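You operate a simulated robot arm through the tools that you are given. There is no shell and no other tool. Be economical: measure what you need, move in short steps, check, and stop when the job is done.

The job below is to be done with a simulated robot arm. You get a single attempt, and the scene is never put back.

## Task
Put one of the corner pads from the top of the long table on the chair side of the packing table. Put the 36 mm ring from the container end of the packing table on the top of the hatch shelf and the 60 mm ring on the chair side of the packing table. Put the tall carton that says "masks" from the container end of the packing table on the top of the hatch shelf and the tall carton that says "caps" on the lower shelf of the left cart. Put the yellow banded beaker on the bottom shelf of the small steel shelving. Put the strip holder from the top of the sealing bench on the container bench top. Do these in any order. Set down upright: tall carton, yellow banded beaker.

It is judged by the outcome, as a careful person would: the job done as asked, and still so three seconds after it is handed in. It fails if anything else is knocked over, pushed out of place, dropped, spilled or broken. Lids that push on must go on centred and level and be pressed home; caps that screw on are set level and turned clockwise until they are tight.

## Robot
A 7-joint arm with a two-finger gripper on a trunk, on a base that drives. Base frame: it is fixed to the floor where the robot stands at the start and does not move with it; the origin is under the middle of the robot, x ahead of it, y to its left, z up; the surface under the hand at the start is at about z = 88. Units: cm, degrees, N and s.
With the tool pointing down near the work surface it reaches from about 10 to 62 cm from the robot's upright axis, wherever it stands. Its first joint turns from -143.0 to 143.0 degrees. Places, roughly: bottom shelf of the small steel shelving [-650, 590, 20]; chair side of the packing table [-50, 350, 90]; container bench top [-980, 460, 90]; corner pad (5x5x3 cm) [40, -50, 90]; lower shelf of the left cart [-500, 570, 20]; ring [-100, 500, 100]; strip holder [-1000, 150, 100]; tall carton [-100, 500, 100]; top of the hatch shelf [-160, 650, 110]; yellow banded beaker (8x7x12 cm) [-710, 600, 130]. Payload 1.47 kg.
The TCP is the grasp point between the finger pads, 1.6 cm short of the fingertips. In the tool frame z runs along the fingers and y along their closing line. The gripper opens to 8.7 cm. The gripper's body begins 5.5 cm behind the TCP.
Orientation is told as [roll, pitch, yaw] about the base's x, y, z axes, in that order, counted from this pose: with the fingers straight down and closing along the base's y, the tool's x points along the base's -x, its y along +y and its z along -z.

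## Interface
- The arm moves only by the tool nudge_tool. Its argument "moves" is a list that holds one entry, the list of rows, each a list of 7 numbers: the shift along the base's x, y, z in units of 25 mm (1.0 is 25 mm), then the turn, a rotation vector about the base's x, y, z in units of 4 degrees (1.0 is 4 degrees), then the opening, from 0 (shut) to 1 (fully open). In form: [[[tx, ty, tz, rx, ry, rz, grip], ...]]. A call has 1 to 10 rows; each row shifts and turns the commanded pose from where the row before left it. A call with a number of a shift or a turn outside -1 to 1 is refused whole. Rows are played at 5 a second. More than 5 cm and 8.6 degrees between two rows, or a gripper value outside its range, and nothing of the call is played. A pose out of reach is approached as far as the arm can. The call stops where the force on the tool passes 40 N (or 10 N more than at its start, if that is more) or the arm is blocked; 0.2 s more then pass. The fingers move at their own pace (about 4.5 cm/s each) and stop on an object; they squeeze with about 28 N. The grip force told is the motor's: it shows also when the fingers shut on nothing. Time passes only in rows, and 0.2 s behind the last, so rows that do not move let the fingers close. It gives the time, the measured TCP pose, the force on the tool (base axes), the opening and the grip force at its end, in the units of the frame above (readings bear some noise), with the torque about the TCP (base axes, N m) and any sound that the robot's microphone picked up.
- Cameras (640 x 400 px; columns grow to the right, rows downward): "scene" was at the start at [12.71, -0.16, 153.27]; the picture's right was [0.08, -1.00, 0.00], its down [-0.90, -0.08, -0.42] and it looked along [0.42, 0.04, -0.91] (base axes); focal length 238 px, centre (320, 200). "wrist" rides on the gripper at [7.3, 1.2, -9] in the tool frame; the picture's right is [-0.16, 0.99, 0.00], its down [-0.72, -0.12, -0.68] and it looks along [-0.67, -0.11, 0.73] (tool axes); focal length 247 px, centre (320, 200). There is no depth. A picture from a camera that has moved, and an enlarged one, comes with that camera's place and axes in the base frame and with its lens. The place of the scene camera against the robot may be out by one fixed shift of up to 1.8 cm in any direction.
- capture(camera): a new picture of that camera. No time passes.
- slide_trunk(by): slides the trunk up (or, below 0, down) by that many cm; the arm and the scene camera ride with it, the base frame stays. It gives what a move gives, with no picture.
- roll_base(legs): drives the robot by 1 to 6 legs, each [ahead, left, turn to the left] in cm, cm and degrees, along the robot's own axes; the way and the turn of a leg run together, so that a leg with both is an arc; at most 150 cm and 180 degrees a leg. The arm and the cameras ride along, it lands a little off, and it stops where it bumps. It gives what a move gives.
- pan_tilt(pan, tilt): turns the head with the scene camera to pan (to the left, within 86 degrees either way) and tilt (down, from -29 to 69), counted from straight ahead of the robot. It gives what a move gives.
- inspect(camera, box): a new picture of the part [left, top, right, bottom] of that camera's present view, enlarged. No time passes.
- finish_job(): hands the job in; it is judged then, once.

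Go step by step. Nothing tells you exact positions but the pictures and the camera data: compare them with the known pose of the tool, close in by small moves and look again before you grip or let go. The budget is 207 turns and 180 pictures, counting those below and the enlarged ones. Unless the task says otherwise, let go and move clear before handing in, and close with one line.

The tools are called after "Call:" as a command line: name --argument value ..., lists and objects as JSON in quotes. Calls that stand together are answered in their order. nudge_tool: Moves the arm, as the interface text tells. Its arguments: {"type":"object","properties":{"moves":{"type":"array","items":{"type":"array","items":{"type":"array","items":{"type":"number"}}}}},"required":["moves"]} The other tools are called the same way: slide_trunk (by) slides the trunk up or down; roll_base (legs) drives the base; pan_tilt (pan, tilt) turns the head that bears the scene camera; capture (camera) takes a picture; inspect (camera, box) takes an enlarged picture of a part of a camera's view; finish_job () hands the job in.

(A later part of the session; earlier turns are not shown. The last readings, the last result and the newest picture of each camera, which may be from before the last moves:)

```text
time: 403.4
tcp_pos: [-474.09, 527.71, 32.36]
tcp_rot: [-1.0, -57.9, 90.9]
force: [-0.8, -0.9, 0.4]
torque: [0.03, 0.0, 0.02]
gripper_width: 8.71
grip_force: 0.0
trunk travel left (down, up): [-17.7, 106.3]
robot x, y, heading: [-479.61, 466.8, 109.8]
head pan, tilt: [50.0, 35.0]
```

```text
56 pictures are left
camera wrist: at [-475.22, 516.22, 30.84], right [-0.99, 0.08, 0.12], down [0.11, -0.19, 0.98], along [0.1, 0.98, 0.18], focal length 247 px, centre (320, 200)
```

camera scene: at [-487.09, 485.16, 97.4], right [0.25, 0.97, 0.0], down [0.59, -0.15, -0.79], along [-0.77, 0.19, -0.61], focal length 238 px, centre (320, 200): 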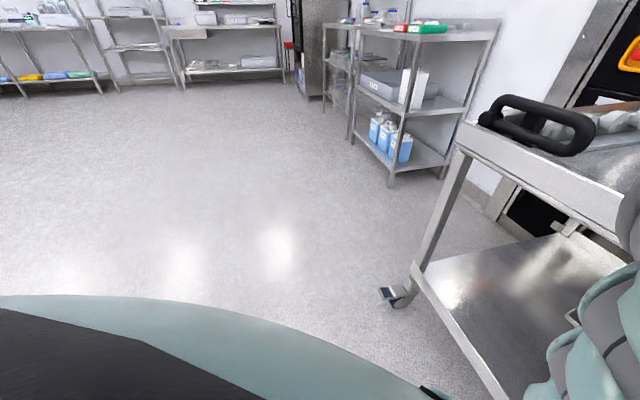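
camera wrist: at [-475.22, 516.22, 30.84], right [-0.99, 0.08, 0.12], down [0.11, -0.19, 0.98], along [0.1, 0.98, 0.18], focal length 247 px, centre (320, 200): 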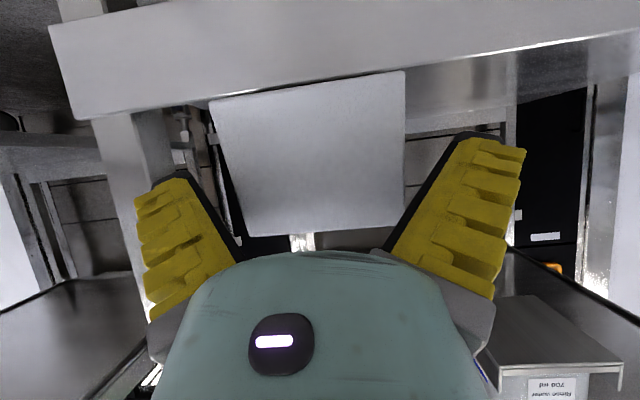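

Now well straddled. I advance 1 cm more and close.

Call:
nudge_tool --moves '[[[0, 0.2, 0, 0, 0, 0, 1], [0, 0.2, 0, 0, 0, 0, 1], [0, 0, 0, 0, 0, 0, 0.6], [0, 0, 0, 0, 0, 0, 0], [0, 0, 0, 0, 0, 0, 0], [0, 0, 0, 0, 0, 0, 0], [0, 0, 0, 0, 0, 0, 0]]]'

Call:
slide_trunk --by 2.5

Call:
capture --camera "wrist"

```text
time: 404.9
tcp_pos: [-474.27, 528.72, 32.22]
tcp_rot: [-1.0, -57.9, 91.0]
force: [-1.4, 0.0, 0.5]
torque: [0.07, -0.01, 0.13]
gripper_width: 7.89
grip_force: 27.9
trunk travel left (down, up): [-17.7, 106.3]
robot x, y, heading: [-480.44, 466.8, 109.9]
head pan, tilt: [50.0, 35.0]
```

```text
time: 405.7
tcp_pos: [-474.19, 528.67, 34.71]
tcp_rot: [-1.1, -57.9, 90.9]
force: [-0.7, -0.6, -2.4]
torque: [-0.19, -0.01, -0.03]
gripper_width: 7.86
grip_force: 28.0
trunk travel left (down, up): [-20.2, 103.8]
robot x, y, heading: [-479.68, 466.87, 109.8]
head pan, tilt: [50.0, 35.0]
```

```text
55 pictures are left
camera wrist: at [-475.18, 517.17, 33.33], right [-0.99, 0.08, 0.12], down [0.11, -0.19, 0.98], along [0.11, 0.98, 0.18], focal length 247 px, centre (320, 200)
```

wrist: 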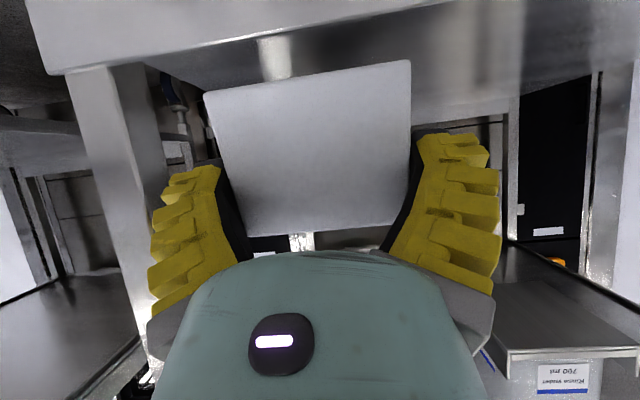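

It is lifted level. I back out from the cart and lay it down on the open floor, top end away from me, to regrip it near its top.

Call:
roll_base --legs '[[-50, 18, 0]]'

Call:
slide_trunk --by -19.5

Call:
nudge_tool --moves '[[[0, 0, -0.5, 0, 0, 0, 0], [0, 0, -0.5, 0, 0, 0, 0], [0, 0, -0.5, 0, 0, 0, 0], [0, 0, -0.5, 0, 0, 0, 0], [0, 0, -0.5, 0, 0, 0, 0], [0, 0, -0.4, 0, 0, 0, 0], [0, 0, -0.3, 0, 0, 0, 0], [0, 0, -0.3, 0, 0, 0, 0], [0, 0, -0.3, 0, 0, 0, 0]]]'

Call:
capture --camera "wrist"

```text
time: 408.8
tcp_pos: [-474.26, 475.68, 34.85]
tcp_rot: [-1.0, -58.0, 91.3]
force: [0.6, -0.3, -2.7]
torque: [-0.16, 0.02, -0.01]
gripper_width: 7.86
grip_force: 27.8
trunk travel left (down, up): [-20.2, 103.8]
robot x, y, heading: [-480.15, 413.55, 110.2]
head pan, tilt: [50.0, 35.0]
```

```text
time: 410.9
tcp_pos: [-474.32, 475.57, 15.28]
tcp_rot: [-1.1, -58.0, 91.3]
force: [0.0, 0.8, -3.1]
torque: [-0.19, -0.02, 0.0]
gripper_width: 7.86
grip_force: 27.8
trunk travel left (down, up): [-0.7, 123.3]
robot x, y, heading: [-479.53, 413.61, 110.0]
head pan, tilt: [50.0, 35.0]
```

```text
time: 412.9
tcp_pos: [-474.2, 475.62, 5.87]
tcp_rot: [-1.2, -57.9, 91.4]
force: [0.1, -1.9, 1.7]
torque: [0.44, 0.21, 0.11]
gripper_width: 7.94
grip_force: 28.5
trunk travel left (down, up): [-0.7, 123.3]
robot x, y, heading: [-479.27, 413.52, 109.8]
head pan, tilt: [50.0, 35.0]
```

```text
54 pictures are left
camera wrist: at [-475.13, 464.1, 4.39], right [-0.99, 0.08, 0.12], down [0.11, -0.19, 0.98], along [0.1, 0.98, 0.18], focal length 247 px, centre (320, 200)
```

wrist: 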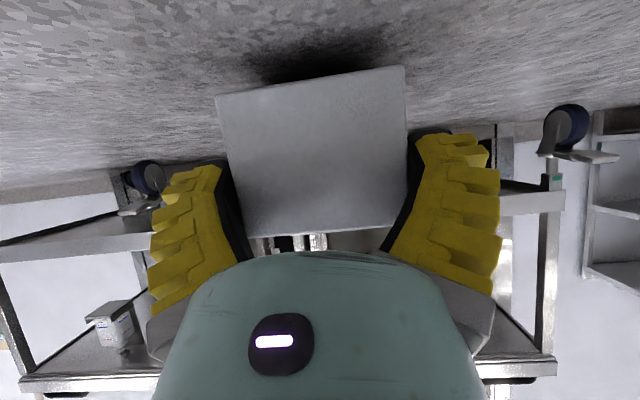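

Touching the floor. I open and pull straight back.

Call:
nudge_tool --moves '[[[0, 0, -0.15, 0, 0, 0, 0], [0, 0, 0, 0, 0, 0, 1], [0, 0, 0, 0, 0, 0, 1], [0, 0, 0, 0, 0, 0, 1], [0, -0.5, 0.1, 0, 0, 0, 1], [0, -0.8, 0.3, 0, 0, 0, 1], [0, -0.8, 0.6, 0, 0, 0, 1], [0, -0.5, 0.8, 0, 0, 0, 1]]]'

Call:
slide_trunk --by 22

Call:
nudge_tool --moves '[[[0, 0, 0, -1, 0, 0, 1], [0, 0, 0, -1, 0, 0, 1], [0, 0, 0, -1, 0, 0, 1], [0, 0, 0, -1, 0, 0, 1], [0, 0, 0, -1, 0, 0, 1], [0, 0, 0, -1, 0, 0, 1], [0, 0, 0, -1, 0, 0, 1], [0, 0, 0, -1, 0, 0, 1], [0, 0, 0, -1, 0, 0, 1], [0, 0, 0, -1, 0, 0, 1]]]'

Call:
nudge_tool --moves '[[[0, 0, 0, -1, 0, 0, 1], [0, 0, 0, -1, 0, 0, 1], [0, 0, 0, -1, 0, 0, 1], [0, 0, 0, -1, 0, 0, 1], [0, 0, 0, -0.5, 0, 0, 1]]]'

Call:
capture --camera "wrist"

```text
time: 414.7
tcp_pos: [-474.12, 469.14, 9.88]
tcp_rot: [-1.3, -58.0, 91.5]
force: [-1.0, -0.5, 1.0]
torque: [0.01, -0.01, 0.01]
gripper_width: 8.68
grip_force: 0.0
trunk travel left (down, up): [-0.7, 123.3]
robot x, y, heading: [-479.71, 413.75, 109.9]
head pan, tilt: [50.0, 35.0]
```

```text
time: 417.0
tcp_pos: [-474.16, 469.24, 32.07]
tcp_rot: [-1.1, -57.9, 91.3]
force: [-0.2, -0.2, -0.1]
torque: [-0.01, 0.03, 0.01]
gripper_width: 8.7
grip_force: 0.1
trunk travel left (down, up): [-22.7, 101.3]
robot x, y, heading: [-479.58, 413.63, 110.1]
head pan, tilt: [50.0, 35.0]
```

```text
time: 419.2
tcp_pos: [-474.13, 469.32, 32.1]
tcp_rot: [-0.2, -17.9, 90.7]
force: [0.2, -0.1, 0.0]
torque: [-0.01, 0.02, 0.0]
gripper_width: 8.69
grip_force: 0.0
trunk travel left (down, up): [-22.7, 101.3]
robot x, y, heading: [-479.87, 413.43, 109.7]
head pan, tilt: [50.0, 35.0]
```

```text
time: 420.4
tcp_pos: [-474.13, 469.14, 31.99]
tcp_rot: [0.1, 0.0, 90.7]
force: [0.4, -0.5, 0.0]
torque: [0.02, -0.02, -0.01]
gripper_width: 8.69
grip_force: 0.0
trunk travel left (down, up): [-22.7, 101.3]
robot x, y, heading: [-479.83, 413.59, 110.0]
head pan, tilt: [50.0, 35.0]
```

```text
53 pictures are left
camera wrist: at [-475.02, 461.8, 40.91], right [-0.99, 0.15, 0.0], down [0.11, 0.73, 0.68], along [0.1, 0.67, -0.73], focal length 247 px, centre (320, 200)
```

wrist: 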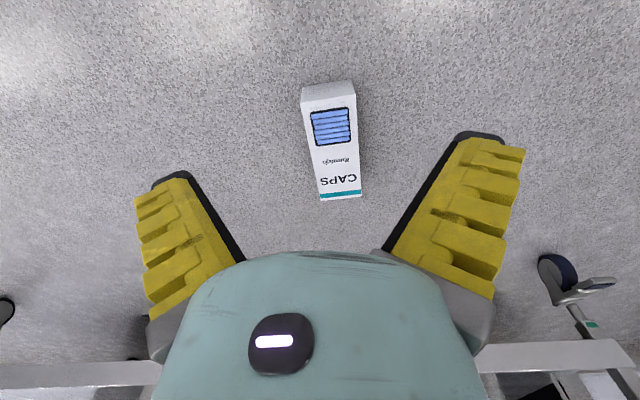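

Perfect: the carton lies on its back, top away, at x≈-474.3, y≈474.7–492.6. I move over the point 6 cm from its top and lower.

Call:
roll_base --legs '[[16.4, -5.9, 0]]'

Call:
slide_trunk --by -21

Call:
nudge_tool --moves '[[[0, 0, 0, 0, 0, -0.6, 1]]]'

Call:
capture --camera "wrist"

```text
time: 421.9
tcp_pos: [-474.23, 486.37, 31.91]
tcp_rot: [0.1, 0.1, 90.9]
force: [0.2, -0.1, 0.4]
torque: [0.02, -0.04, 0.02]
gripper_width: 8.7
grip_force: 0.0
trunk travel left (down, up): [-22.7, 101.3]
robot x, y, heading: [-479.4, 431.01, 110.3]
head pan, tilt: [50.0, 35.0]
```

```text
time: 424.1
tcp_pos: [-474.17, 486.42, 11.01]
tcp_rot: [0.0, 0.2, 90.9]
force: [0.5, 0.7, -0.1]
torque: [-0.01, 0.02, 0.01]
gripper_width: 8.72
grip_force: 0.0
trunk travel left (down, up): [-1.7, 122.3]
robot x, y, heading: [-479.48, 430.45, 110.4]
head pan, tilt: [50.0, 35.0]
```

```text
time: 424.5
tcp_pos: [-474.32, 486.56, 10.98]
tcp_rot: [0.0, 0.1, 88.4]
force: [0.7, -0.1, -0.2]
torque: [0.03, -0.01, -0.02]
gripper_width: 8.72
grip_force: 0.0
trunk travel left (down, up): [-1.7, 122.3]
robot x, y, heading: [-479.88, 431.0, 110.2]
head pan, tilt: [50.0, 35.0]
```

```text
52 pictures are left
camera wrist: at [-475.5, 479.22, 19.93], right [-0.98, 0.18, 0.0], down [0.14, 0.72, 0.68], along [0.12, 0.67, -0.73], focal length 247 px, centre (320, 200)
```

wrist: 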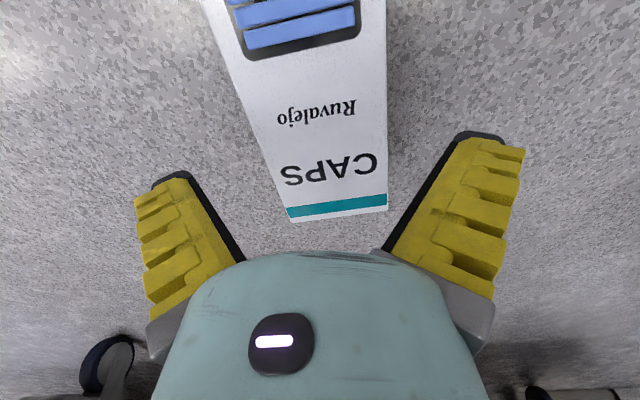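

I shift 0.4 cm, press down and grip.

Call:
nudge_tool --moves '[[[-0.16, 0, -0.6, 0, 0, 0, 1], [0, 0, -0.6, 0, 0, 0, 1], [0, 0, -0.6, 0, 0, 0, 1], [0, 0, -0.3, 0, 0, 0, 1], [0, 0, -0.3, 0, 0, 0, 1], [0, 0, -0.3, 0, 0, 0, 1], [0, 0, -0.2, 0, 0, 0, 1], [0, 0, -0.1, 0, 0, 0, 1]]]'

Call:
nudge_tool --moves '[[[0, 0, 0, 0, 0, 0, 0.6], [0, 0, 0, 0, 0, 0, 0], [0, 0, 0, 0, 0, 0, 0], [0, 0, 0, 0, 0, 0, 0], [0, 0, 0, 0, 0, 0, 0]]]'

Call:
slide_trunk --by 40

Call:
capture --camera "wrist"

```text
time: 426.3
tcp_pos: [-474.36, 486.8, 3.66]
tcp_rot: [-0.1, -0.1, 88.7]
force: [2.4, -7.0, 32.3]
torque: [-0.13, -0.12, 0.18]
gripper_width: 9.15
grip_force: 27.7
trunk travel left (down, up): [-1.7, 122.3]
robot x, y, heading: [-479.42, 430.71, 110.3]
head pan, tilt: [50.0, 35.0]
```

```text
time: 427.5
tcp_pos: [-474.46, 486.82, 3.61]
tcp_rot: [0.0, 0.0, 88.6]
force: [2.2, -5.7, 33.8]
torque: [0.25, -0.1, 0.83]
gripper_width: 9.13
grip_force: 28.5
trunk travel left (down, up): [-1.7, 122.3]
robot x, y, heading: [-479.44, 430.91, 110.3]
head pan, tilt: [50.0, 35.0]
```

```text
time: 431.4
tcp_pos: [-474.58, 486.41, 43.44]
tcp_rot: [0.0, 0.2, 88.5]
force: [0.0, 0.2, -3.0]
torque: [0.06, 0.03, -0.02]
gripper_width: 7.97
grip_force: 28.0
trunk travel left (down, up): [-41.7, 82.3]
robot x, y, heading: [-479.33, 430.78, 110.3]
head pan, tilt: [50.0, 35.0]
```

```text
51 pictures are left
camera wrist: at [-475.89, 479.07, 52.44], right [-0.98, 0.18, 0.0], down [0.14, 0.72, 0.68], along [0.12, 0.67, -0.73], focal length 247 px, centre (320, 200)
```

wrist: 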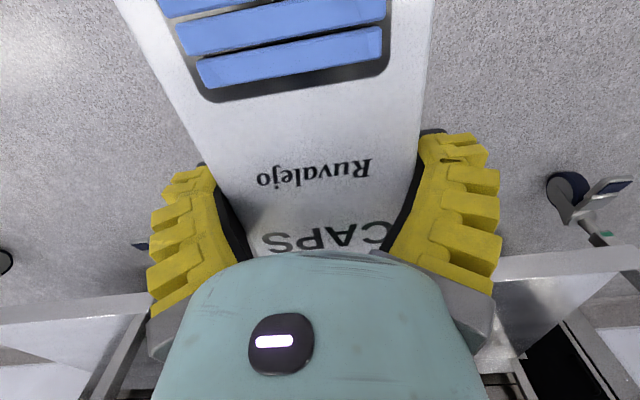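

Gripped at 8.0. I tilt the hand forward to stand the carton upright.

Call:
nudge_tool --moves '[[[0, 0, 0, 1, 0, 0, 0], [0, 0, 0, 1, 0, 0, 0], [0, 0, 0, 1, 0, 0, 0], [0, 0, 0, 1, 0, 0, 0], [0, 0, 0, 1, 0, 0, 0], [0, 0, 0, 1, 0, 0, 0], [0, 0, 0, 1, 0, 0, 0], [0, 0, 0, 1, 0, 0, 0], [0, 0, 0, 1, 0, 0, 0], [0, 0, 0, 1, 0, 0, 0]]]'

Call:
nudge_tool --moves '[[[0, 0.2, 0, 1, 0, 0, 0], [0, 0.2, 0, 1, 0, 0, 0], [0, 0.2, 0, 1, 0, 0, 0], [0, 0.2, 0, 1, 0, 0, 0], [0, 0.2, 0, 1, 0, 0, 0], [0, 0.2, 0, 1, 0, 0, 0], [0, 0.2, 0, 1, 0, 0, 0], [0, 0.2, 0, 1, 0, 0, 0], [0, 0.2, 0, 1, 0, 0, 0], [0, 0.2, 0, 1, 0, 0, 0]]]'

Call:
nudge_tool --moves '[[[0, 0.3, 0.2, 0.5, 0, 0, 0], [0, 0.3, 0.2, 0.5, 0, 0, 0], [0, 0.2, 0.2, 0.3, 0, 0, 0]]]'

```text
time: 433.6
tcp_pos: [-475.95, 485.05, 42.32]
tcp_rot: [2.8, -35.3, 87.9]
force: [-0.6, -0.2, -2.1]
torque: [0.0, -0.02, 0.03]
gripper_width: 7.85
grip_force: 27.9
out of reach, approached as far as the arm can: row 1, 2
trunk travel left (down, up): [-41.7, 82.3]
robot x, y, heading: [-479.37, 430.97, 110.3]
head pan, tilt: [50.0, 35.0]
```

```text
time: 435.8
tcp_pos: [-475.72, 489.5, 49.94]
tcp_rot: [7.8, -75.2, 83.5]
force: [0.0, 0.3, -2.3]
torque: [-0.06, -0.04, 0.02]
gripper_width: 7.83
grip_force: 27.9
out of reach, approached as far as the arm can: row 5, 7, 9
trunk travel left (down, up): [-41.7, 82.3]
robot x, y, heading: [-479.16, 430.89, 110.3]
head pan, tilt: [50.0, 35.0]
```

```text
time: 436.6
tcp_pos: [-475.9, 491.55, 51.53]
tcp_rot: [11.0, -80.4, 80.3]
force: [0.1, 0.3, -3.0]
torque: [-0.05, 0.02, -0.01]
gripper_width: 7.84
grip_force: 28.2
trunk travel left (down, up): [-41.7, 82.3]
robot x, y, heading: [-479.51, 430.85, 110.3]
head pan, tilt: [50.0, 35.0]
```

Nearly upright. I finish the tilt, lower to z≈47 and drive in over the shelf.

Call:
nudge_tool --moves '[[[0, 0.2, 0.1, 0.9, 0, 0, 0], [0, 0.2, 0.1, 0.9, 0, 0, 0]]]'

Call:
slide_trunk --by -4.5

Call:
roll_base --legs '[[22, -8.1, 0]]'

Call:
capture --camera "wrist"

```text
time: 437.2
tcp_pos: [-476.69, 491.27, 51.93]
tcp_rot: [23.0, -82.6, 67.8]
force: [0.1, 0.5, -2.8]
torque: [-0.04, -0.01, -0.04]
gripper_width: 7.87
grip_force: 28.2
out of reach, approached as far as the arm can: row 1, 2
trunk travel left (down, up): [-41.7, 82.3]
robot x, y, heading: [-479.1, 431.04, 110.4]
head pan, tilt: [50.0, 35.0]
```

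```text
time: 438.0
tcp_pos: [-476.7, 491.19, 47.54]
tcp_rot: [22.7, -82.5, 68.4]
force: [-0.2, 0.7, -2.4]
torque: [-0.06, -0.03, -0.02]
gripper_width: 7.88
grip_force: 28.0
trunk travel left (down, up): [-37.2, 86.8]
robot x, y, heading: [-479.47, 430.78, 110.2]
head pan, tilt: [50.0, 35.0]
```

```text
time: 439.8
tcp_pos: [-476.62, 514.93, 47.45]
tcp_rot: [22.5, -82.5, 68.3]
force: [-0.5, -0.6, -2.9]
torque: [-0.05, 0.01, 0.02]
gripper_width: 7.87
grip_force: 27.5
trunk travel left (down, up): [-37.2, 86.8]
robot x, y, heading: [-479.42, 454.86, 110.3]
head pan, tilt: [50.0, 35.0]
```

```text
50 pictures are left
camera wrist: at [-477.81, 505.1, 41.39], right [-0.98, 0.01, 0.21], down [0.16, -0.58, 0.79], along [0.13, 0.81, 0.57], focal length 247 px, centre (320, 200)
```

wrist: 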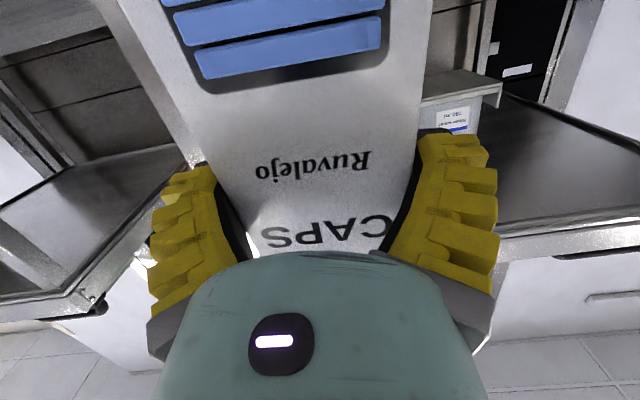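

Path is clear. I drive in the remaining 18 cm.

Call:
roll_base --legs '[[16.3, -7.7, 0]]'

Call:
slide_trunk --by -4

Call:
capture --camera "wrist"

```text
time: 441.3
tcp_pos: [-474.75, 532.64, 47.54]
tcp_rot: [22.4, -82.4, 68.5]
force: [0.6, -0.3, -3.0]
torque: [-0.1, 0.02, 0.03]
gripper_width: 7.83
grip_force: 27.5
trunk travel left (down, up): [-37.2, 86.8]
robot x, y, heading: [-478.37, 472.44, 110.2]
head pan, tilt: [50.0, 35.0]
```

```text
time: 442.1
tcp_pos: [-474.82, 532.85, 43.54]
tcp_rot: [22.6, -82.5, 68.4]
force: [0.2, -0.6, -3.0]
torque: [-0.08, -0.01, 0.0]
gripper_width: 7.83
grip_force: 27.6
trunk travel left (down, up): [-33.2, 90.8]
robot x, y, heading: [-477.88, 472.56, 110.3]
head pan, tilt: [50.0, 35.0]
```

```text
49 pictures are left
camera wrist: at [-475.97, 522.94, 37.41], right [-0.98, 0.01, 0.21], down [0.16, -0.59, 0.79], along [0.13, 0.81, 0.57], focal length 247 px, centre (320, 200)
```

wrist: 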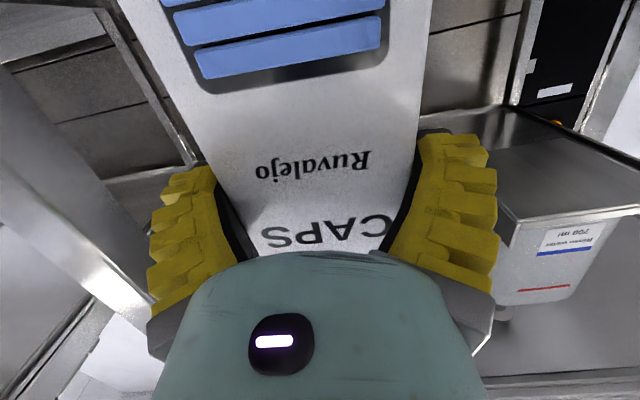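

I go 3 cm deeper for safety and lower to contact in small steps.

Call:
roll_base --legs '[[2.8, -1.0, 0]]'

Call:
slide_trunk --by -2.2

Call:
slide_trunk --by -1.5

```text
time: 443.0
tcp_pos: [-474.72, 535.42, 43.34]
tcp_rot: [22.2, -82.3, 68.8]
force: [-1.4, -0.5, -2.7]
torque: [-0.05, 0.01, 0.02]
gripper_width: 7.86
grip_force: 28.3
trunk travel left (down, up): [-33.2, 90.8]
robot x, y, heading: [-477.52, 475.09, 110.2]
head pan, tilt: [50.0, 35.0]
```

```text
time: 443.7
tcp_pos: [-474.61, 535.73, 41.44]
tcp_rot: [22.5, -82.6, 68.4]
force: [-0.4, 0.1, -2.3]
torque: [-0.07, -0.01, 0.0]
gripper_width: 7.83
grip_force: 27.7
trunk travel left (down, up): [-31.0, 93.0]
robot x, y, heading: [-477.87, 475.49, 110.2]
head pan, tilt: [50.0, 35.0]
```

```text
time: 444.3
tcp_pos: [-474.72, 535.67, 39.68]
tcp_rot: [22.5, -82.4, 68.6]
force: [0.0, -0.8, -2.8]
torque: [-0.04, -0.03, 0.03]
gripper_width: 7.84
grip_force: 28.1
trunk travel left (down, up): [-29.5, 94.5]
robot x, y, heading: [-477.7, 475.41, 110.2]
head pan, tilt: [50.0, 35.0]
```

Call:
slide_trunk --by -1

Call:
slide_trunk --by -1

Call:
capture --camera "wrist"

```text
time: 444.9
tcp_pos: [-474.77, 535.69, 38.76]
tcp_rot: [22.4, -82.5, 68.4]
force: [-0.2, 0.6, -3.4]
torque: [-0.06, 0.01, 0.0]
gripper_width: 7.82
grip_force: 27.9
trunk travel left (down, up): [-28.5, 95.5]
robot x, y, heading: [-477.7, 475.36, 110.1]
head pan, tilt: [50.0, 35.0]
```

```text
time: 445.4
tcp_pos: [-474.72, 535.59, 37.82]
tcp_rot: [22.4, -82.4, 68.4]
force: [0.5, 0.1, -2.5]
torque: [-0.06, -0.06, -0.01]
gripper_width: 7.82
grip_force: 28.2
trunk travel left (down, up): [-27.5, 96.5]
robot x, y, heading: [-477.74, 475.45, 110.2]
head pan, tilt: [50.0, 35.0]
```

```text
48 pictures are left
camera wrist: at [-475.97, 525.79, 31.69], right [-0.98, 0.01, 0.21], down [0.16, -0.58, 0.79], along [0.13, 0.81, 0.57], focal length 247 px, centre (320, 200)
```

wrist: 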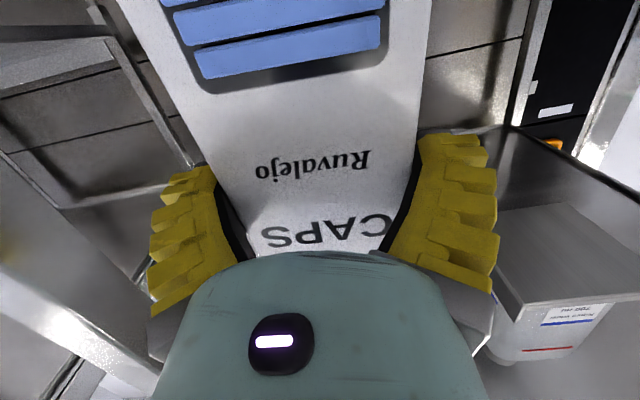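

No contact yet; I keep lowering.

Call:
slide_trunk --by -1

Call:
slide_trunk --by -1

Call:
slide_trunk --by -1

```text
time: 446.0
tcp_pos: [-474.73, 535.59, 36.72]
tcp_rot: [22.4, -82.4, 68.5]
force: [0.0, -0.4, -2.3]
torque: [-0.04, 0.03, -0.01]
gripper_width: 7.83
grip_force: 27.7
trunk travel left (down, up): [-26.5, 97.5]
robot x, y, heading: [-477.58, 475.65, 110.1]
head pan, tilt: [50.0, 35.0]
```

```text
time: 446.6
tcp_pos: [-474.74, 535.94, 36.03]
tcp_rot: [23.1, -82.9, 67.8]
force: [-3.2, -6.4, 18.2]
torque: [0.07, -0.44, -0.11]
gripper_width: 7.99
grip_force: 27.6
trunk travel left (down, up): [-25.5, 98.5]
robot x, y, heading: [-477.7, 475.28, 110.4]
head pan, tilt: [50.0, 35.0]
```

```text
time: 447.2
tcp_pos: [-474.92, 535.79, 34.75]
tcp_rot: [22.8, -82.3, 68.1]
force: [-2.1, -4.3, 14.9]
torque: [0.29, -0.26, -0.11]
gripper_width: 8.07
grip_force: 28.0
trunk travel left (down, up): [-24.5, 99.5]
robot x, y, heading: [-477.63, 475.7, 110.0]
head pan, tilt: [50.0, 35.0]
```

Contact. I open slowly and look.

Call:
nudge_tool --moves '[[[0, 0, 0, 0, 0, 0, 0.93], [0, 0, 0, 0, 0, 0, 1], [0, 0, 0, 0, 0, 0, 1], [0, 0, 0, 0, 0, 0, 1]]]'

Call:
roll_base --legs '[[-3.8, 1.4, 0]]'

Call:
capture --camera "wrist"

```text
time: 448.2
tcp_pos: [-474.76, 535.77, 34.71]
tcp_rot: [22.3, -82.5, 68.5]
force: [1.0, -1.2, 0.5]
torque: [-0.01, 0.0, -0.01]
gripper_width: 8.67
grip_force: 0.0
trunk travel left (down, up): [-24.5, 99.5]
robot x, y, heading: [-477.85, 475.32, 110.0]
head pan, tilt: [50.0, 35.0]
```

```text
time: 449.1
tcp_pos: [-474.77, 532.15, 34.91]
tcp_rot: [23.0, -82.5, 68.0]
force: [-0.8, -0.8, -0.3]
torque: [0.01, 0.03, 0.02]
gripper_width: 8.69
grip_force: 0.1
trunk travel left (down, up): [-24.5, 99.5]
robot x, y, heading: [-477.92, 471.33, 110.4]
head pan, tilt: [50.0, 35.0]
```

```text
47 pictures are left
camera wrist: at [-475.97, 522.23, 28.86], right [-0.98, 0.01, 0.21], down [0.16, -0.59, 0.79], along [0.13, 0.81, 0.57], focal length 247 px, centre (320, 200)
```

wrist: 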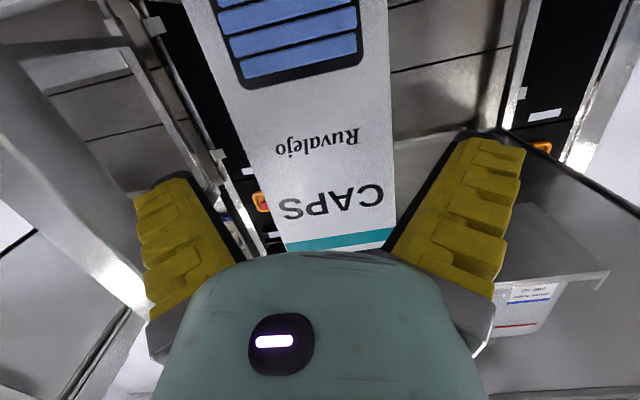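

CAPS stands by itself on the shelf. I back out fully and verify.

Call:
roll_base --legs '[[-40, 14.6, 0]]'

Call:
capture --camera "wrist"

```text
time: 451.7
tcp_pos: [-474.93, 488.69, 34.86]
tcp_rot: [22.7, -82.5, 68.5]
force: [-0.2, 0.6, 0.8]
torque: [0.0, 0.01, 0.03]
gripper_width: 8.68
grip_force: 0.0
trunk travel left (down, up): [-24.5, 99.5]
robot x, y, heading: [-477.75, 428.42, 110.5]
head pan, tilt: [50.0, 35.0]
```

```text
46 pictures are left
camera wrist: at [-476.07, 478.82, 28.76], right [-0.98, 0.0, 0.21], down [0.17, -0.59, 0.79], along [0.12, 0.81, 0.57], focal length 247 px, centre (320, 200)
```

wrist: 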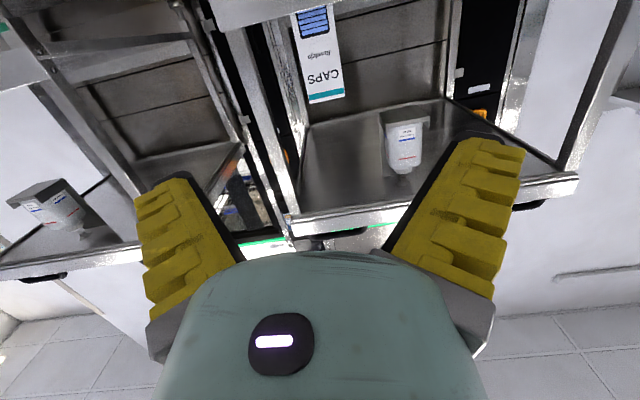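

CAPS stands upright on the left cart's lower shelf. Next the beaker: I raise the trunk and drive west to look at the two shelf units.

Call:
slide_trunk --by 40

Call:
slide_trunk --by 40

Call:
roll_base --legs '[[0, 100, 0], [40, 60, -75]]'

Call:
pan_tilt --pan 60 --tilt 25

Call:
capture --camera "scene"

```text
time: 455.5
tcp_pos: [-474.91, 488.58, 74.75]
tcp_rot: [22.7, -82.6, 68.5]
force: [-0.2, -0.4, -0.4]
torque: [0.02, -0.03, 0.02]
gripper_width: 8.68
grip_force: 0.0
trunk travel left (down, up): [-64.5, 59.5]
robot x, y, heading: [-477.78, 428.41, 110.5]
head pan, tilt: [50.0, 35.0]
```

```text
time: 459.4
tcp_pos: [-474.88, 488.54, 114.79]
tcp_rot: [22.6, -82.5, 68.6]
force: [0.1, 0.7, 0.2]
torque: [0.01, -0.02, 0.01]
gripper_width: 8.71
grip_force: 0.0
trunk travel left (down, up): [-104.5, 19.5]
robot x, y, heading: [-477.31, 427.98, 110.5]
head pan, tilt: [50.0, 35.0]
```

```text
time: 468.1
tcp_pos: [-555.85, 458.3, 114.89]
tcp_rot: [22.6, -82.5, -4.8]
force: [0.8, -0.5, -0.9]
torque: [0.01, 0.0, 0.01]
gripper_width: 8.71
grip_force: 0.1
trunk travel left (down, up): [-104.5, 19.5]
robot x, y, heading: [-614.78, 443.29, 37.1]
head pan, tilt: [50.0, 35.0]
cut short: leg 2
```

```text
time: 468.8
tcp_pos: [-555.87, 458.28, 114.84]
tcp_rot: [22.6, -82.5, -4.7]
force: [-0.6, 0.5, 0.1]
torque: [0.02, -0.03, 0.0]
gripper_width: 8.71
grip_force: 0.1
trunk travel left (down, up): [-104.5, 19.5]
robot x, y, heading: [-614.19, 443.57, 37.3]
head pan, tilt: [60.0, 25.0]
```

```text
45 pictures are left
camera scene: at [-610.39, 456.29, 174.83], right [0.99, 0.12, 0.0], down [0.05, -0.42, -0.91], along [-0.11, 0.9, -0.42], focal length 238 px, centre (320, 200)
```

scene: 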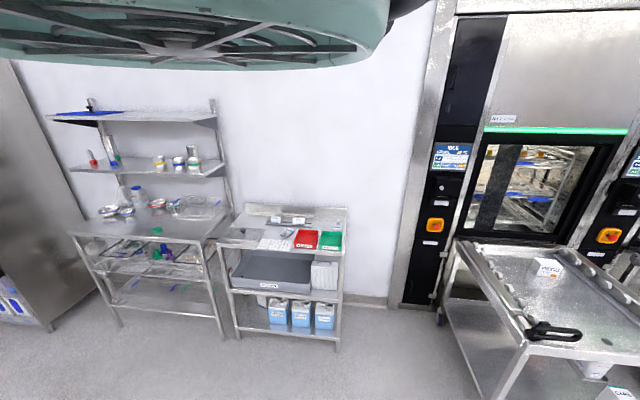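

The beakers are on the left unit's upper shelf; the small steel shelving with the blue jugs is in front. I zoom into both.

Call:
inspect --camera "scene" --box '[140, 140, 220, 190]'

Call:
inspect --camera "scene" --box '[200, 200, 360, 360]'

```text
8.00 times, centred on (180, 165) of scene
camera zoom: at [-610.39, 456.29, 174.83], right [0.99, 0.12, 0.0], down [0.05, -0.42, -0.91], along [-0.11, 0.9, -0.42], focal length 1902 px, centre (1440, 480)
```

zoom: 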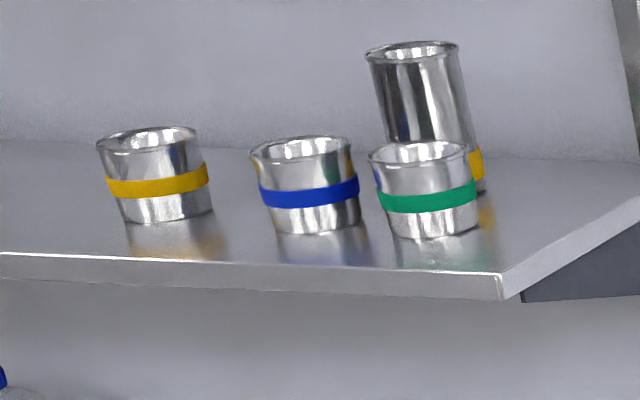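

```text
2.50 times, centred on (280, 280) of scene
camera zoom: at [-610.39, 456.29, 174.83], right [0.99, 0.12, 0.0], down [0.05, -0.42, -0.91], along [-0.11, 0.9, -0.42], focal length 594 px, centre (420, 0)
```

zoom: 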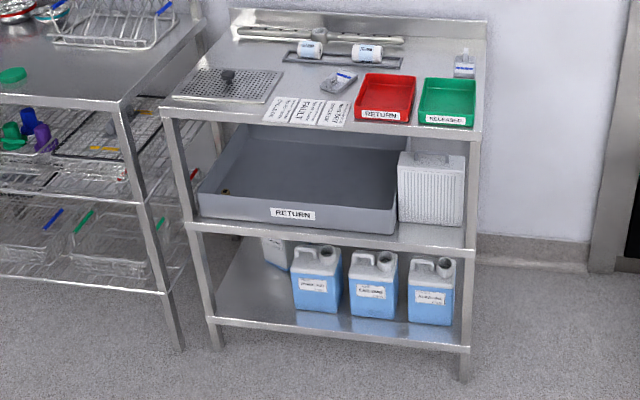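

The 12 cm tall yellow-banded beaker stands behind the green and blue ones at about (-715, 604), shelf z≈129. I set the hand to about 52° tilt, raise it, and drive in front of that shelf.

Call:
nudge_tool --moves '[[[0, 0, 0.3, -0.3, 0.93, 0, 1], [0, 0, 0.3, -0.3, 0.93, 0, 1], [0, 0, 0.3, -0.3, 0.93, 0, 1], [0, 0, 0.3, -0.3, 0.93, 0, 1], [0, 0, 0.3, -0.3, 0.93, 0, 1], [0, 0, 0.3, -0.3, 0.93, 0, 1], [0, 0, 0.3, -0.3, 0.93, 0, 1], [0, 0, 0.3, -0.3, 0.93, 0, 1]]]'

Call:
slide_trunk --by 19

Call:
roll_base --legs '[[0, 0, 71], [84, 77, 0]]'

Call:
capture --camera "wrist"

```text
time: 470.6
tcp_pos: [-559.58, 457.0, 115.88]
tcp_rot: [8.3, -53.8, 8.0]
force: [-0.7, 0.6, 0.1]
torque: [0.02, -0.01, 0.0]
gripper_width: 8.7
grip_force: 0.0
out of reach, approached as far as the arm can: row 1, 5, 6, 7, 8
trunk travel left (down, up): [-104.5, 19.5]
robot x, y, heading: [-614.08, 443.81, 37.2]
head pan, tilt: [60.0, 25.0]
```

```text
time: 472.7
tcp_pos: [-559.66, 457.28, 134.72]
tcp_rot: [7.9, -53.6, 9.0]
force: [-0.5, -0.2, -1.0]
torque: [0.04, -0.02, -0.01]
gripper_width: 8.7
grip_force: 0.0
trunk travel left (down, up): [-123.5, 0.5]
robot x, y, heading: [-614.36, 443.65, 37.0]
head pan, tilt: [60.0, 25.0]
```

```text
time: 481.5
tcp_pos: [-708.71, 553.2, 134.68]
tcp_rot: [8.0, -53.5, 80.2]
force: [0.1, -0.1, -0.5]
torque: [0.02, 0.01, 0.0]
gripper_width: 8.71
grip_force: 0.1
trunk travel left (down, up): [-123.5, 0.5]
robot x, y, heading: [-713.38, 496.92, 108.2]
head pan, tilt: [60.0, 25.0]
```

```text
42 pictures are left
camera wrist: at [-710.52, 541.69, 134.22], right [-0.97, 0.15, 0.21], down [0.19, -0.13, 0.97], along [0.17, 0.98, 0.1], focal length 247 px, centre (320, 200)
```

wrist: 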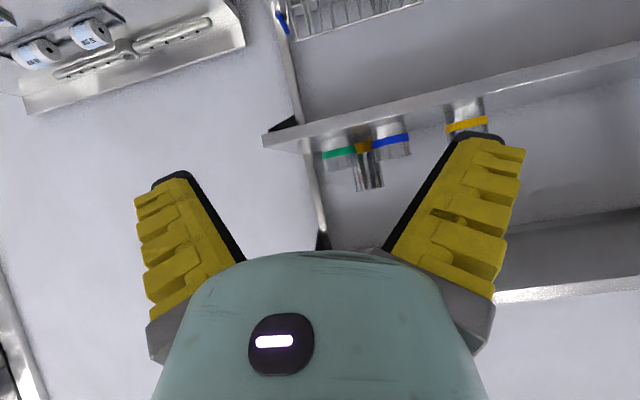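

Call:
inspect --camera "wrist" --box '[260, 90, 500, 210]'

```text
2.67 times, centred on (380, 150) of wrist
camera zoom: at [-710.52, 541.69, 134.22], right [-0.97, 0.15, 0.21], down [0.19, -0.13, 0.97], along [0.17, 0.98, 0.1], focal length 659 px, centre (160, 333)
```

zoom: 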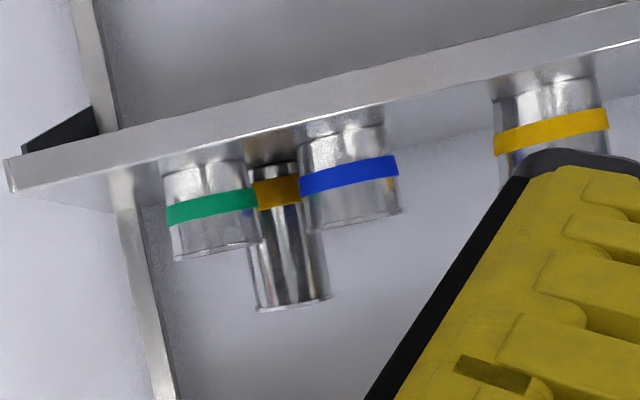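

Tall beaker: centre ≈(-712.5, ~603), top z 140.4, front beakers' tops 134.4. I level the hand, raise to z≈139, and approach.

Call:
nudge_tool --moves '[[[-0.25, 0.5, 0.3, 0, -0.3, 0, 1], [-0.25, 0.5, 0.3, 0, -0.3, 0, 1], [-0.25, 0.5, 0.3, 0, -0.3, 0, 1], [-0.25, 0.5, 0.3, 0, -0.3, 0, 1], [-0.25, 0.5, 0.3, 0, 0, 0, 1], [-0.25, 0.5, 0.3, 0, 0, 0, 1]]]'

Call:
roll_base --legs '[[19, -6.2, 0]]'

Call:
capture --camera "wrist"

```text
time: 483.1
tcp_pos: [-714.25, 559.5, 138.53]
tcp_rot: [12.6, -57.1, 76.5]
force: [-0.2, -0.8, -0.4]
torque: [-0.01, -0.01, 0.01]
gripper_width: 8.69
grip_force: 0.1
out of reach, approached as far as the arm can: row 3, 4, 5, 6
trunk travel left (down, up): [-123.5, 0.5]
robot x, y, heading: [-713.29, 497.16, 108.7]
head pan, tilt: [60.0, 25.0]
stopped in row 6: the arm was blocked; the commanded pose is now the measured one
```

```text
time: 484.7
tcp_pos: [-713.99, 579.54, 138.6]
tcp_rot: [12.2, -57.0, 76.5]
force: [0.6, 0.2, 1.0]
torque: [0.03, 0.02, 0.01]
gripper_width: 8.71
grip_force: 0.0
trunk travel left (down, up): [-123.5, 0.5]
robot x, y, heading: [-713.24, 517.07, 108.5]
head pan, tilt: [60.0, 25.0]
```

```text
40 pictures are left
camera wrist: at [-715.76, 567.98, 137.38], right [-0.96, 0.14, 0.25], down [0.22, -0.2, 0.96], along [0.18, 0.97, 0.16], focal length 247 px, centre (320, 200)
```

wrist: 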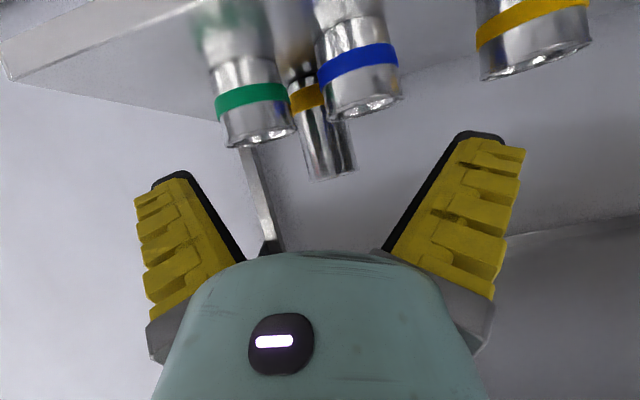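

Triangulated: beaker top centre (-712.2, 600.1, 139.8). I advance 9 cm by base, then look again.

Call:
roll_base --legs '[[8, -4.6, 0]]'

Call:
nudge_tool --moves '[[[0, 0.3, 0.15, 0, 0, 0, 1], [0, 0.3, 0.1, 0, 0, 0, 1]]]'

Call:
capture --camera "wrist"

```text
time: 485.9
tcp_pos: [-712.21, 588.32, 138.61]
tcp_rot: [12.5, -57.1, 76.4]
force: [1.6, 0.2, -0.5]
torque: [0.0, 0.01, -0.03]
gripper_width: 8.69
grip_force: 0.0
trunk travel left (down, up): [-123.5, 0.5]
robot x, y, heading: [-711.57, 525.54, 107.9]
head pan, tilt: [60.0, 25.0]
```

```text
time: 486.4
tcp_pos: [-712.32, 589.31, 139.17]
tcp_rot: [13.1, -57.2, 75.8]
force: [0.2, 0.2, -0.1]
torque: [0.01, 0.01, -0.01]
gripper_width: 8.71
grip_force: 0.0
out of reach, approached as far as the arm can: row 2
trunk travel left (down, up): [-123.5, 0.5]
robot x, y, heading: [-711.13, 525.83, 108.4]
head pan, tilt: [60.0, 25.0]
```

```text
39 pictures are left
camera wrist: at [-714.17, 577.82, 137.91], right [-0.96, 0.14, 0.25], down [0.22, -0.21, 0.95], along [0.18, 0.97, 0.17], focal length 247 px, centre (320, 200)
```

wrist: 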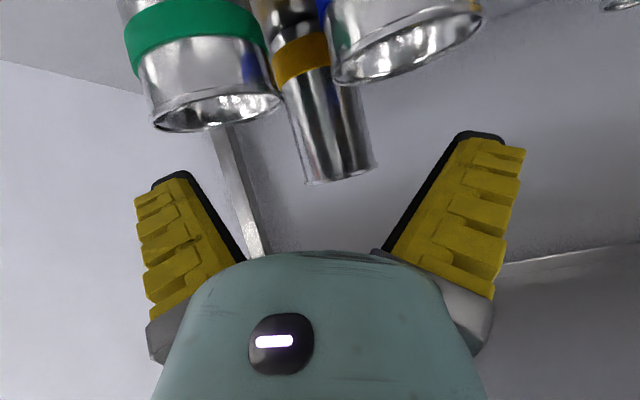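

The arm is at full reach; I need the base about 9 cm closer. I try gently.

Call:
roll_base --legs '[[4.5, -1.5, 0]]'

```text
time: 487.4
tcp_pos: [-712.45, 593.89, 139.01]
tcp_rot: [12.9, -57.2, 76.2]
force: [0.6, -0.2, 0.2]
torque: [0.0, 0.03, 0.0]
gripper_width: 8.71
grip_force: 0.1
trunk travel left (down, up): [-123.5, 0.5]
robot x, y, heading: [-711.9, 530.02, 108.5]
head pan, tilt: [60.0, 25.0]
```

No bump. I go 4.7 cm further and look.

Call:
roll_base --legs '[[4.4, -1.5, 0]]'

Call:
capture --camera "wrist"

```text
time: 488.3
tcp_pos: [-712.3, 598.68, 139.12]
tcp_rot: [12.9, -57.2, 76.0]
force: [-0.7, -0.6, 0.2]
torque: [0.01, 0.01, 0.01]
gripper_width: 8.7
grip_force: 0.1
trunk travel left (down, up): [-123.5, 0.5]
robot x, y, heading: [-711.35, 534.89, 108.3]
head pan, tilt: [60.0, 25.0]
```

```text
38 pictures are left
camera wrist: at [-714.15, 587.15, 137.87], right [-0.96, 0.13, 0.25], down [0.22, -0.2, 0.95], along [0.18, 0.97, 0.17], focal length 247 px, centre (320, 200)
```

wrist: 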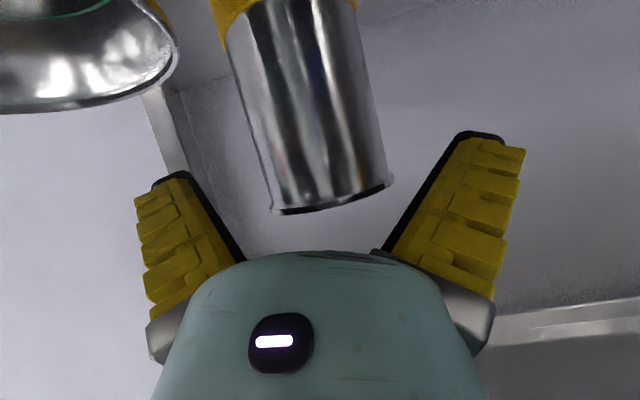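

The beaker is between the fingers, about 3 cm ahead still. I advance 2.7 cm and close.

Call:
roll_base --legs '[[2.7, -0.9, 0]]'

Call:
nudge_tool --moves '[[[0, 0, 0, 0, 0, 0, 0.6], [0, 0, 0, 0, 0, 0, 0.2], [0, 0, 0, 0, 0, 0, 0], [0, 0, 0, 0, 0, 0, 0], [0, 0, 0, 0, 0, 0, 0], [0, 0, 0, 0, 0, 0, 0]]]'

Call:
capture --camera "wrist"

```text
time: 489.1
tcp_pos: [-712.42, 601.43, 139.15]
tcp_rot: [13.2, -57.4, 76.0]
force: [-0.2, 0.0, 0.0]
torque: [-0.01, 0.01, 0.0]
gripper_width: 8.72
grip_force: 0.0
trunk travel left (down, up): [-123.5, 0.5]
robot x, y, heading: [-711.26, 537.54, 108.3]
head pan, tilt: [60.0, 25.0]
```

```text
time: 490.5
tcp_pos: [-712.43, 601.49, 139.26]
tcp_rot: [13.2, -57.3, 75.9]
force: [0.4, 1.7, 1.3]
torque: [0.19, -0.14, 0.02]
gripper_width: 6.67
grip_force: 28.1
trunk travel left (down, up): [-123.5, 0.5]
robot x, y, heading: [-711.5, 537.91, 108.4]
head pan, tilt: [60.0, 25.0]
```

```text
37 pictures are left
camera wrist: at [-714.27, 590.04, 137.94], right [-0.96, 0.13, 0.26], down [0.23, -0.21, 0.95], along [0.18, 0.97, 0.17], focal length 247 px, centre (320, 200)
```

wrist: 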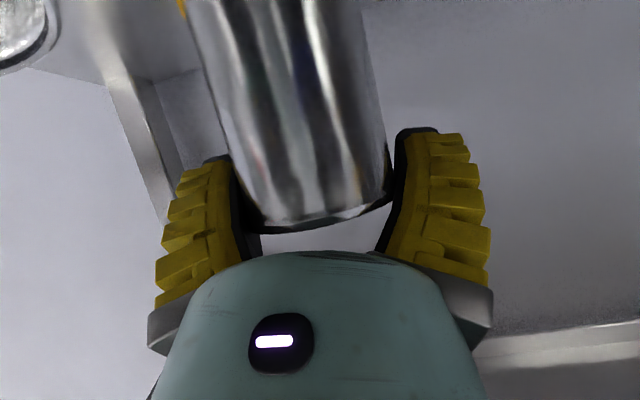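

Gripped. I lift a little and check.

Call:
nudge_tool --moves '[[[0, 0, 0.3, 0, 0, 0, 0], [0, -0.1, 0.3, 0, 0, 0, 0], [0, 0, 0, 0, 0, 0, 0]]]'

```text
time: 491.3
tcp_pos: [-712.52, 601.45, 139.1]
tcp_rot: [13.3, -57.3, 76.0]
force: [0.1, 0.9, 2.2]
torque: [0.12, -0.18, -0.02]
gripper_width: 6.66
grip_force: 27.8
out of reach, approached as far as the arm can: row 1, 2
trunk travel left (down, up): [-123.5, 0.5]
robot x, y, heading: [-711.58, 538.1, 108.4]
head pan, tilt: [60.0, 25.0]
```

The arm can't rise further at full stretch; I use the trunk's last 0.5 cm to unload it, then ease it out around the green beaker's right side by base moves.

Call:
slide_trunk --by 0.5

Call:
roll_base --legs '[[-2.8, -8.5, 0]]'

Call:
capture --camera "wrist"

```text
time: 491.8
tcp_pos: [-712.47, 601.35, 139.62]
tcp_rot: [13.3, -57.2, 76.1]
force: [0.7, 0.0, -1.7]
torque: [0.01, -0.01, -0.01]
gripper_width: 6.69
grip_force: 27.9
trunk travel left (down, up): [-124.0, 0.0]
robot x, y, heading: [-711.71, 537.57, 108.3]
head pan, tilt: [60.0, 25.0]
```

```text
time: 492.9
tcp_pos: [-703.59, 601.32, 139.56]
tcp_rot: [13.3, -57.3, 76.0]
force: [0.2, -0.6, -1.3]
torque: [-0.01, 0.02, -0.03]
gripper_width: 6.67
grip_force: 28.2
trunk travel left (down, up): [-124.0, 0.0]
robot x, y, heading: [-702.63, 538.17, 108.2]
head pan, tilt: [60.0, 25.0]
```

```text
36 pictures are left
camera wrist: at [-705.42, 590.01, 138.4], right [-0.96, 0.13, 0.26], down [0.23, -0.2, 0.95], along [0.18, 0.97, 0.17], focal length 247 px, centre (320, 200)
```

wrist: 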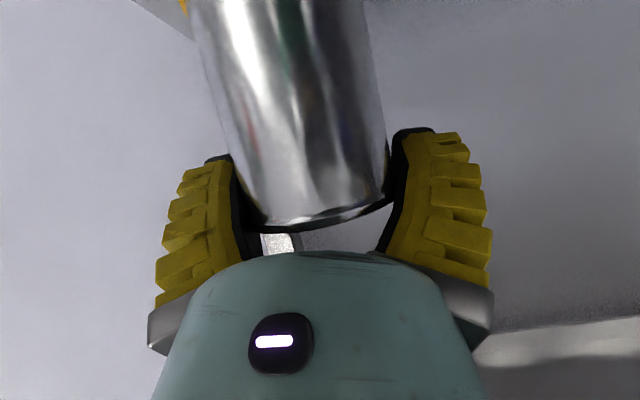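

It hangs free. I continue around the green beaker and out.

Call:
roll_base --legs '[[-10.1, -5.1, 0], [-32, 10.6, 0]]'

Call:
capture --camera "wrist"

```text
time: 495.9
tcp_pos: [-695.5, 560.07, 139.63]
tcp_rot: [13.3, -57.3, 75.8]
force: [0.3, -0.4, -1.9]
torque: [0.0, -0.01, 0.0]
gripper_width: 6.69
grip_force: 28.1
trunk travel left (down, up): [-124.0, 0.0]
robot x, y, heading: [-694.76, 496.88, 108.2]
head pan, tilt: [60.0, 25.0]
```

```text
35 pictures are left
camera wrist: at [-697.34, 548.69, 138.41], right [-0.96, 0.13, 0.26], down [0.23, -0.21, 0.95], along [0.18, 0.97, 0.17], focal length 247 px, centre (320, 200)
```

wrist: 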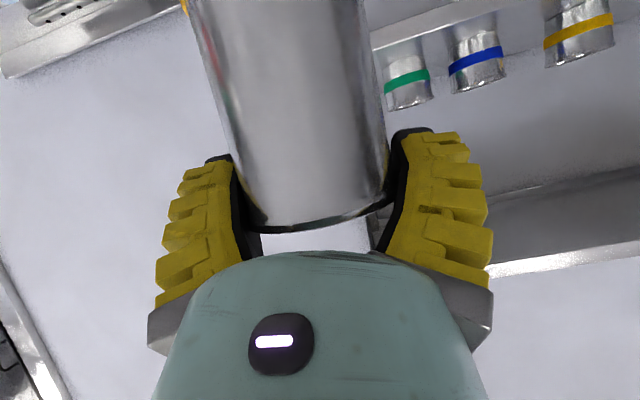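

Beaker is out and the others stand undisturbed. I move right, back a bit, and lower to the bottom shelf's height.

Call:
roll_base --legs '[[-22, -16, 0]]'

Call:
slide_trunk --by -40

Call:
slide_trunk --by -40

Call:
slide_trunk --by -30

Call:
capture --camera "wrist"

```text
time: 497.9
tcp_pos: [-673.49, 543.91, 139.75]
tcp_rot: [13.3, -57.3, 75.9]
force: [-0.4, 0.6, -1.2]
torque: [0.01, 0.01, 0.02]
gripper_width: 6.71
grip_force: 28.1
trunk travel left (down, up): [-124.0, 0.0]
robot x, y, heading: [-672.53, 480.22, 108.3]
head pan, tilt: [60.0, 25.0]
```

```text
time: 501.7
tcp_pos: [-673.47, 543.94, 99.72]
tcp_rot: [13.4, -57.2, 75.8]
force: [0.2, 0.1, -2.0]
torque: [0.01, 0.01, 0.0]
gripper_width: 6.7
grip_force: 27.8
trunk travel left (down, up): [-84.0, 40.0]
robot x, y, heading: [-672.85, 480.22, 108.5]
head pan, tilt: [60.0, 25.0]
```

```text
time: 505.5
tcp_pos: [-673.51, 543.97, 59.69]
tcp_rot: [13.4, -57.3, 75.8]
force: [0.0, 0.6, -2.5]
torque: [-0.01, -0.02, 0.02]
gripper_width: 6.71
grip_force: 28.0
trunk travel left (down, up): [-44.0, 80.0]
robot x, y, heading: [-672.54, 480.29, 108.1]
head pan, tilt: [60.0, 25.0]
```

```text
time: 508.5
tcp_pos: [-673.53, 543.98, 29.71]
tcp_rot: [13.4, -57.3, 75.8]
force: [-0.1, 0.6, -1.7]
torque: [0.0, 0.0, 0.01]
gripper_width: 6.7
grip_force: 28.3
trunk travel left (down, up): [-14.0, 110.0]
robot x, y, heading: [-672.69, 480.0, 108.2]
head pan, tilt: [60.0, 25.0]
```

```text
34 pictures are left
camera wrist: at [-675.33, 532.53, 28.42], right [-0.96, 0.13, 0.26], down [0.23, -0.21, 0.95], along [0.18, 0.97, 0.17], focal length 247 px, centre (320, 200)
```

wrist: 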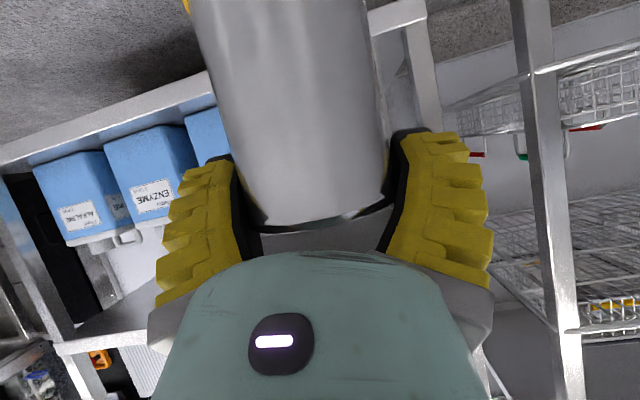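

The gap between the left leg (x≈-686) and the jugs (x≈-663) is ahead. I drive in over the bottom shelf.

Call:
roll_base --legs '[[20, -5.9, 0]]'

Call:
capture --camera "wrist"

```text
time: 510.2
tcp_pos: [-674.46, 564.36, 29.6]
tcp_rot: [13.3, -57.2, 75.9]
force: [0.5, -0.4, -2.0]
torque: [0.02, 0.03, 0.01]
gripper_width: 6.74
grip_force: 28.3
trunk travel left (down, up): [-14.0, 110.0]
robot x, y, heading: [-673.18, 501.1, 108.4]
head pan, tilt: [60.0, 25.0]
```

```text
33 pictures are left
camera wrist: at [-676.14, 553.0, 28.32], right [-0.96, 0.13, 0.26], down [0.23, -0.2, 0.95], along [0.18, 0.97, 0.16], focal length 247 px, centre (320, 200)
```

wrist: 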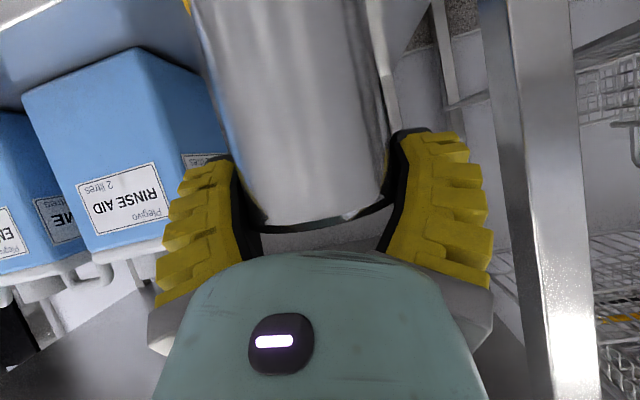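

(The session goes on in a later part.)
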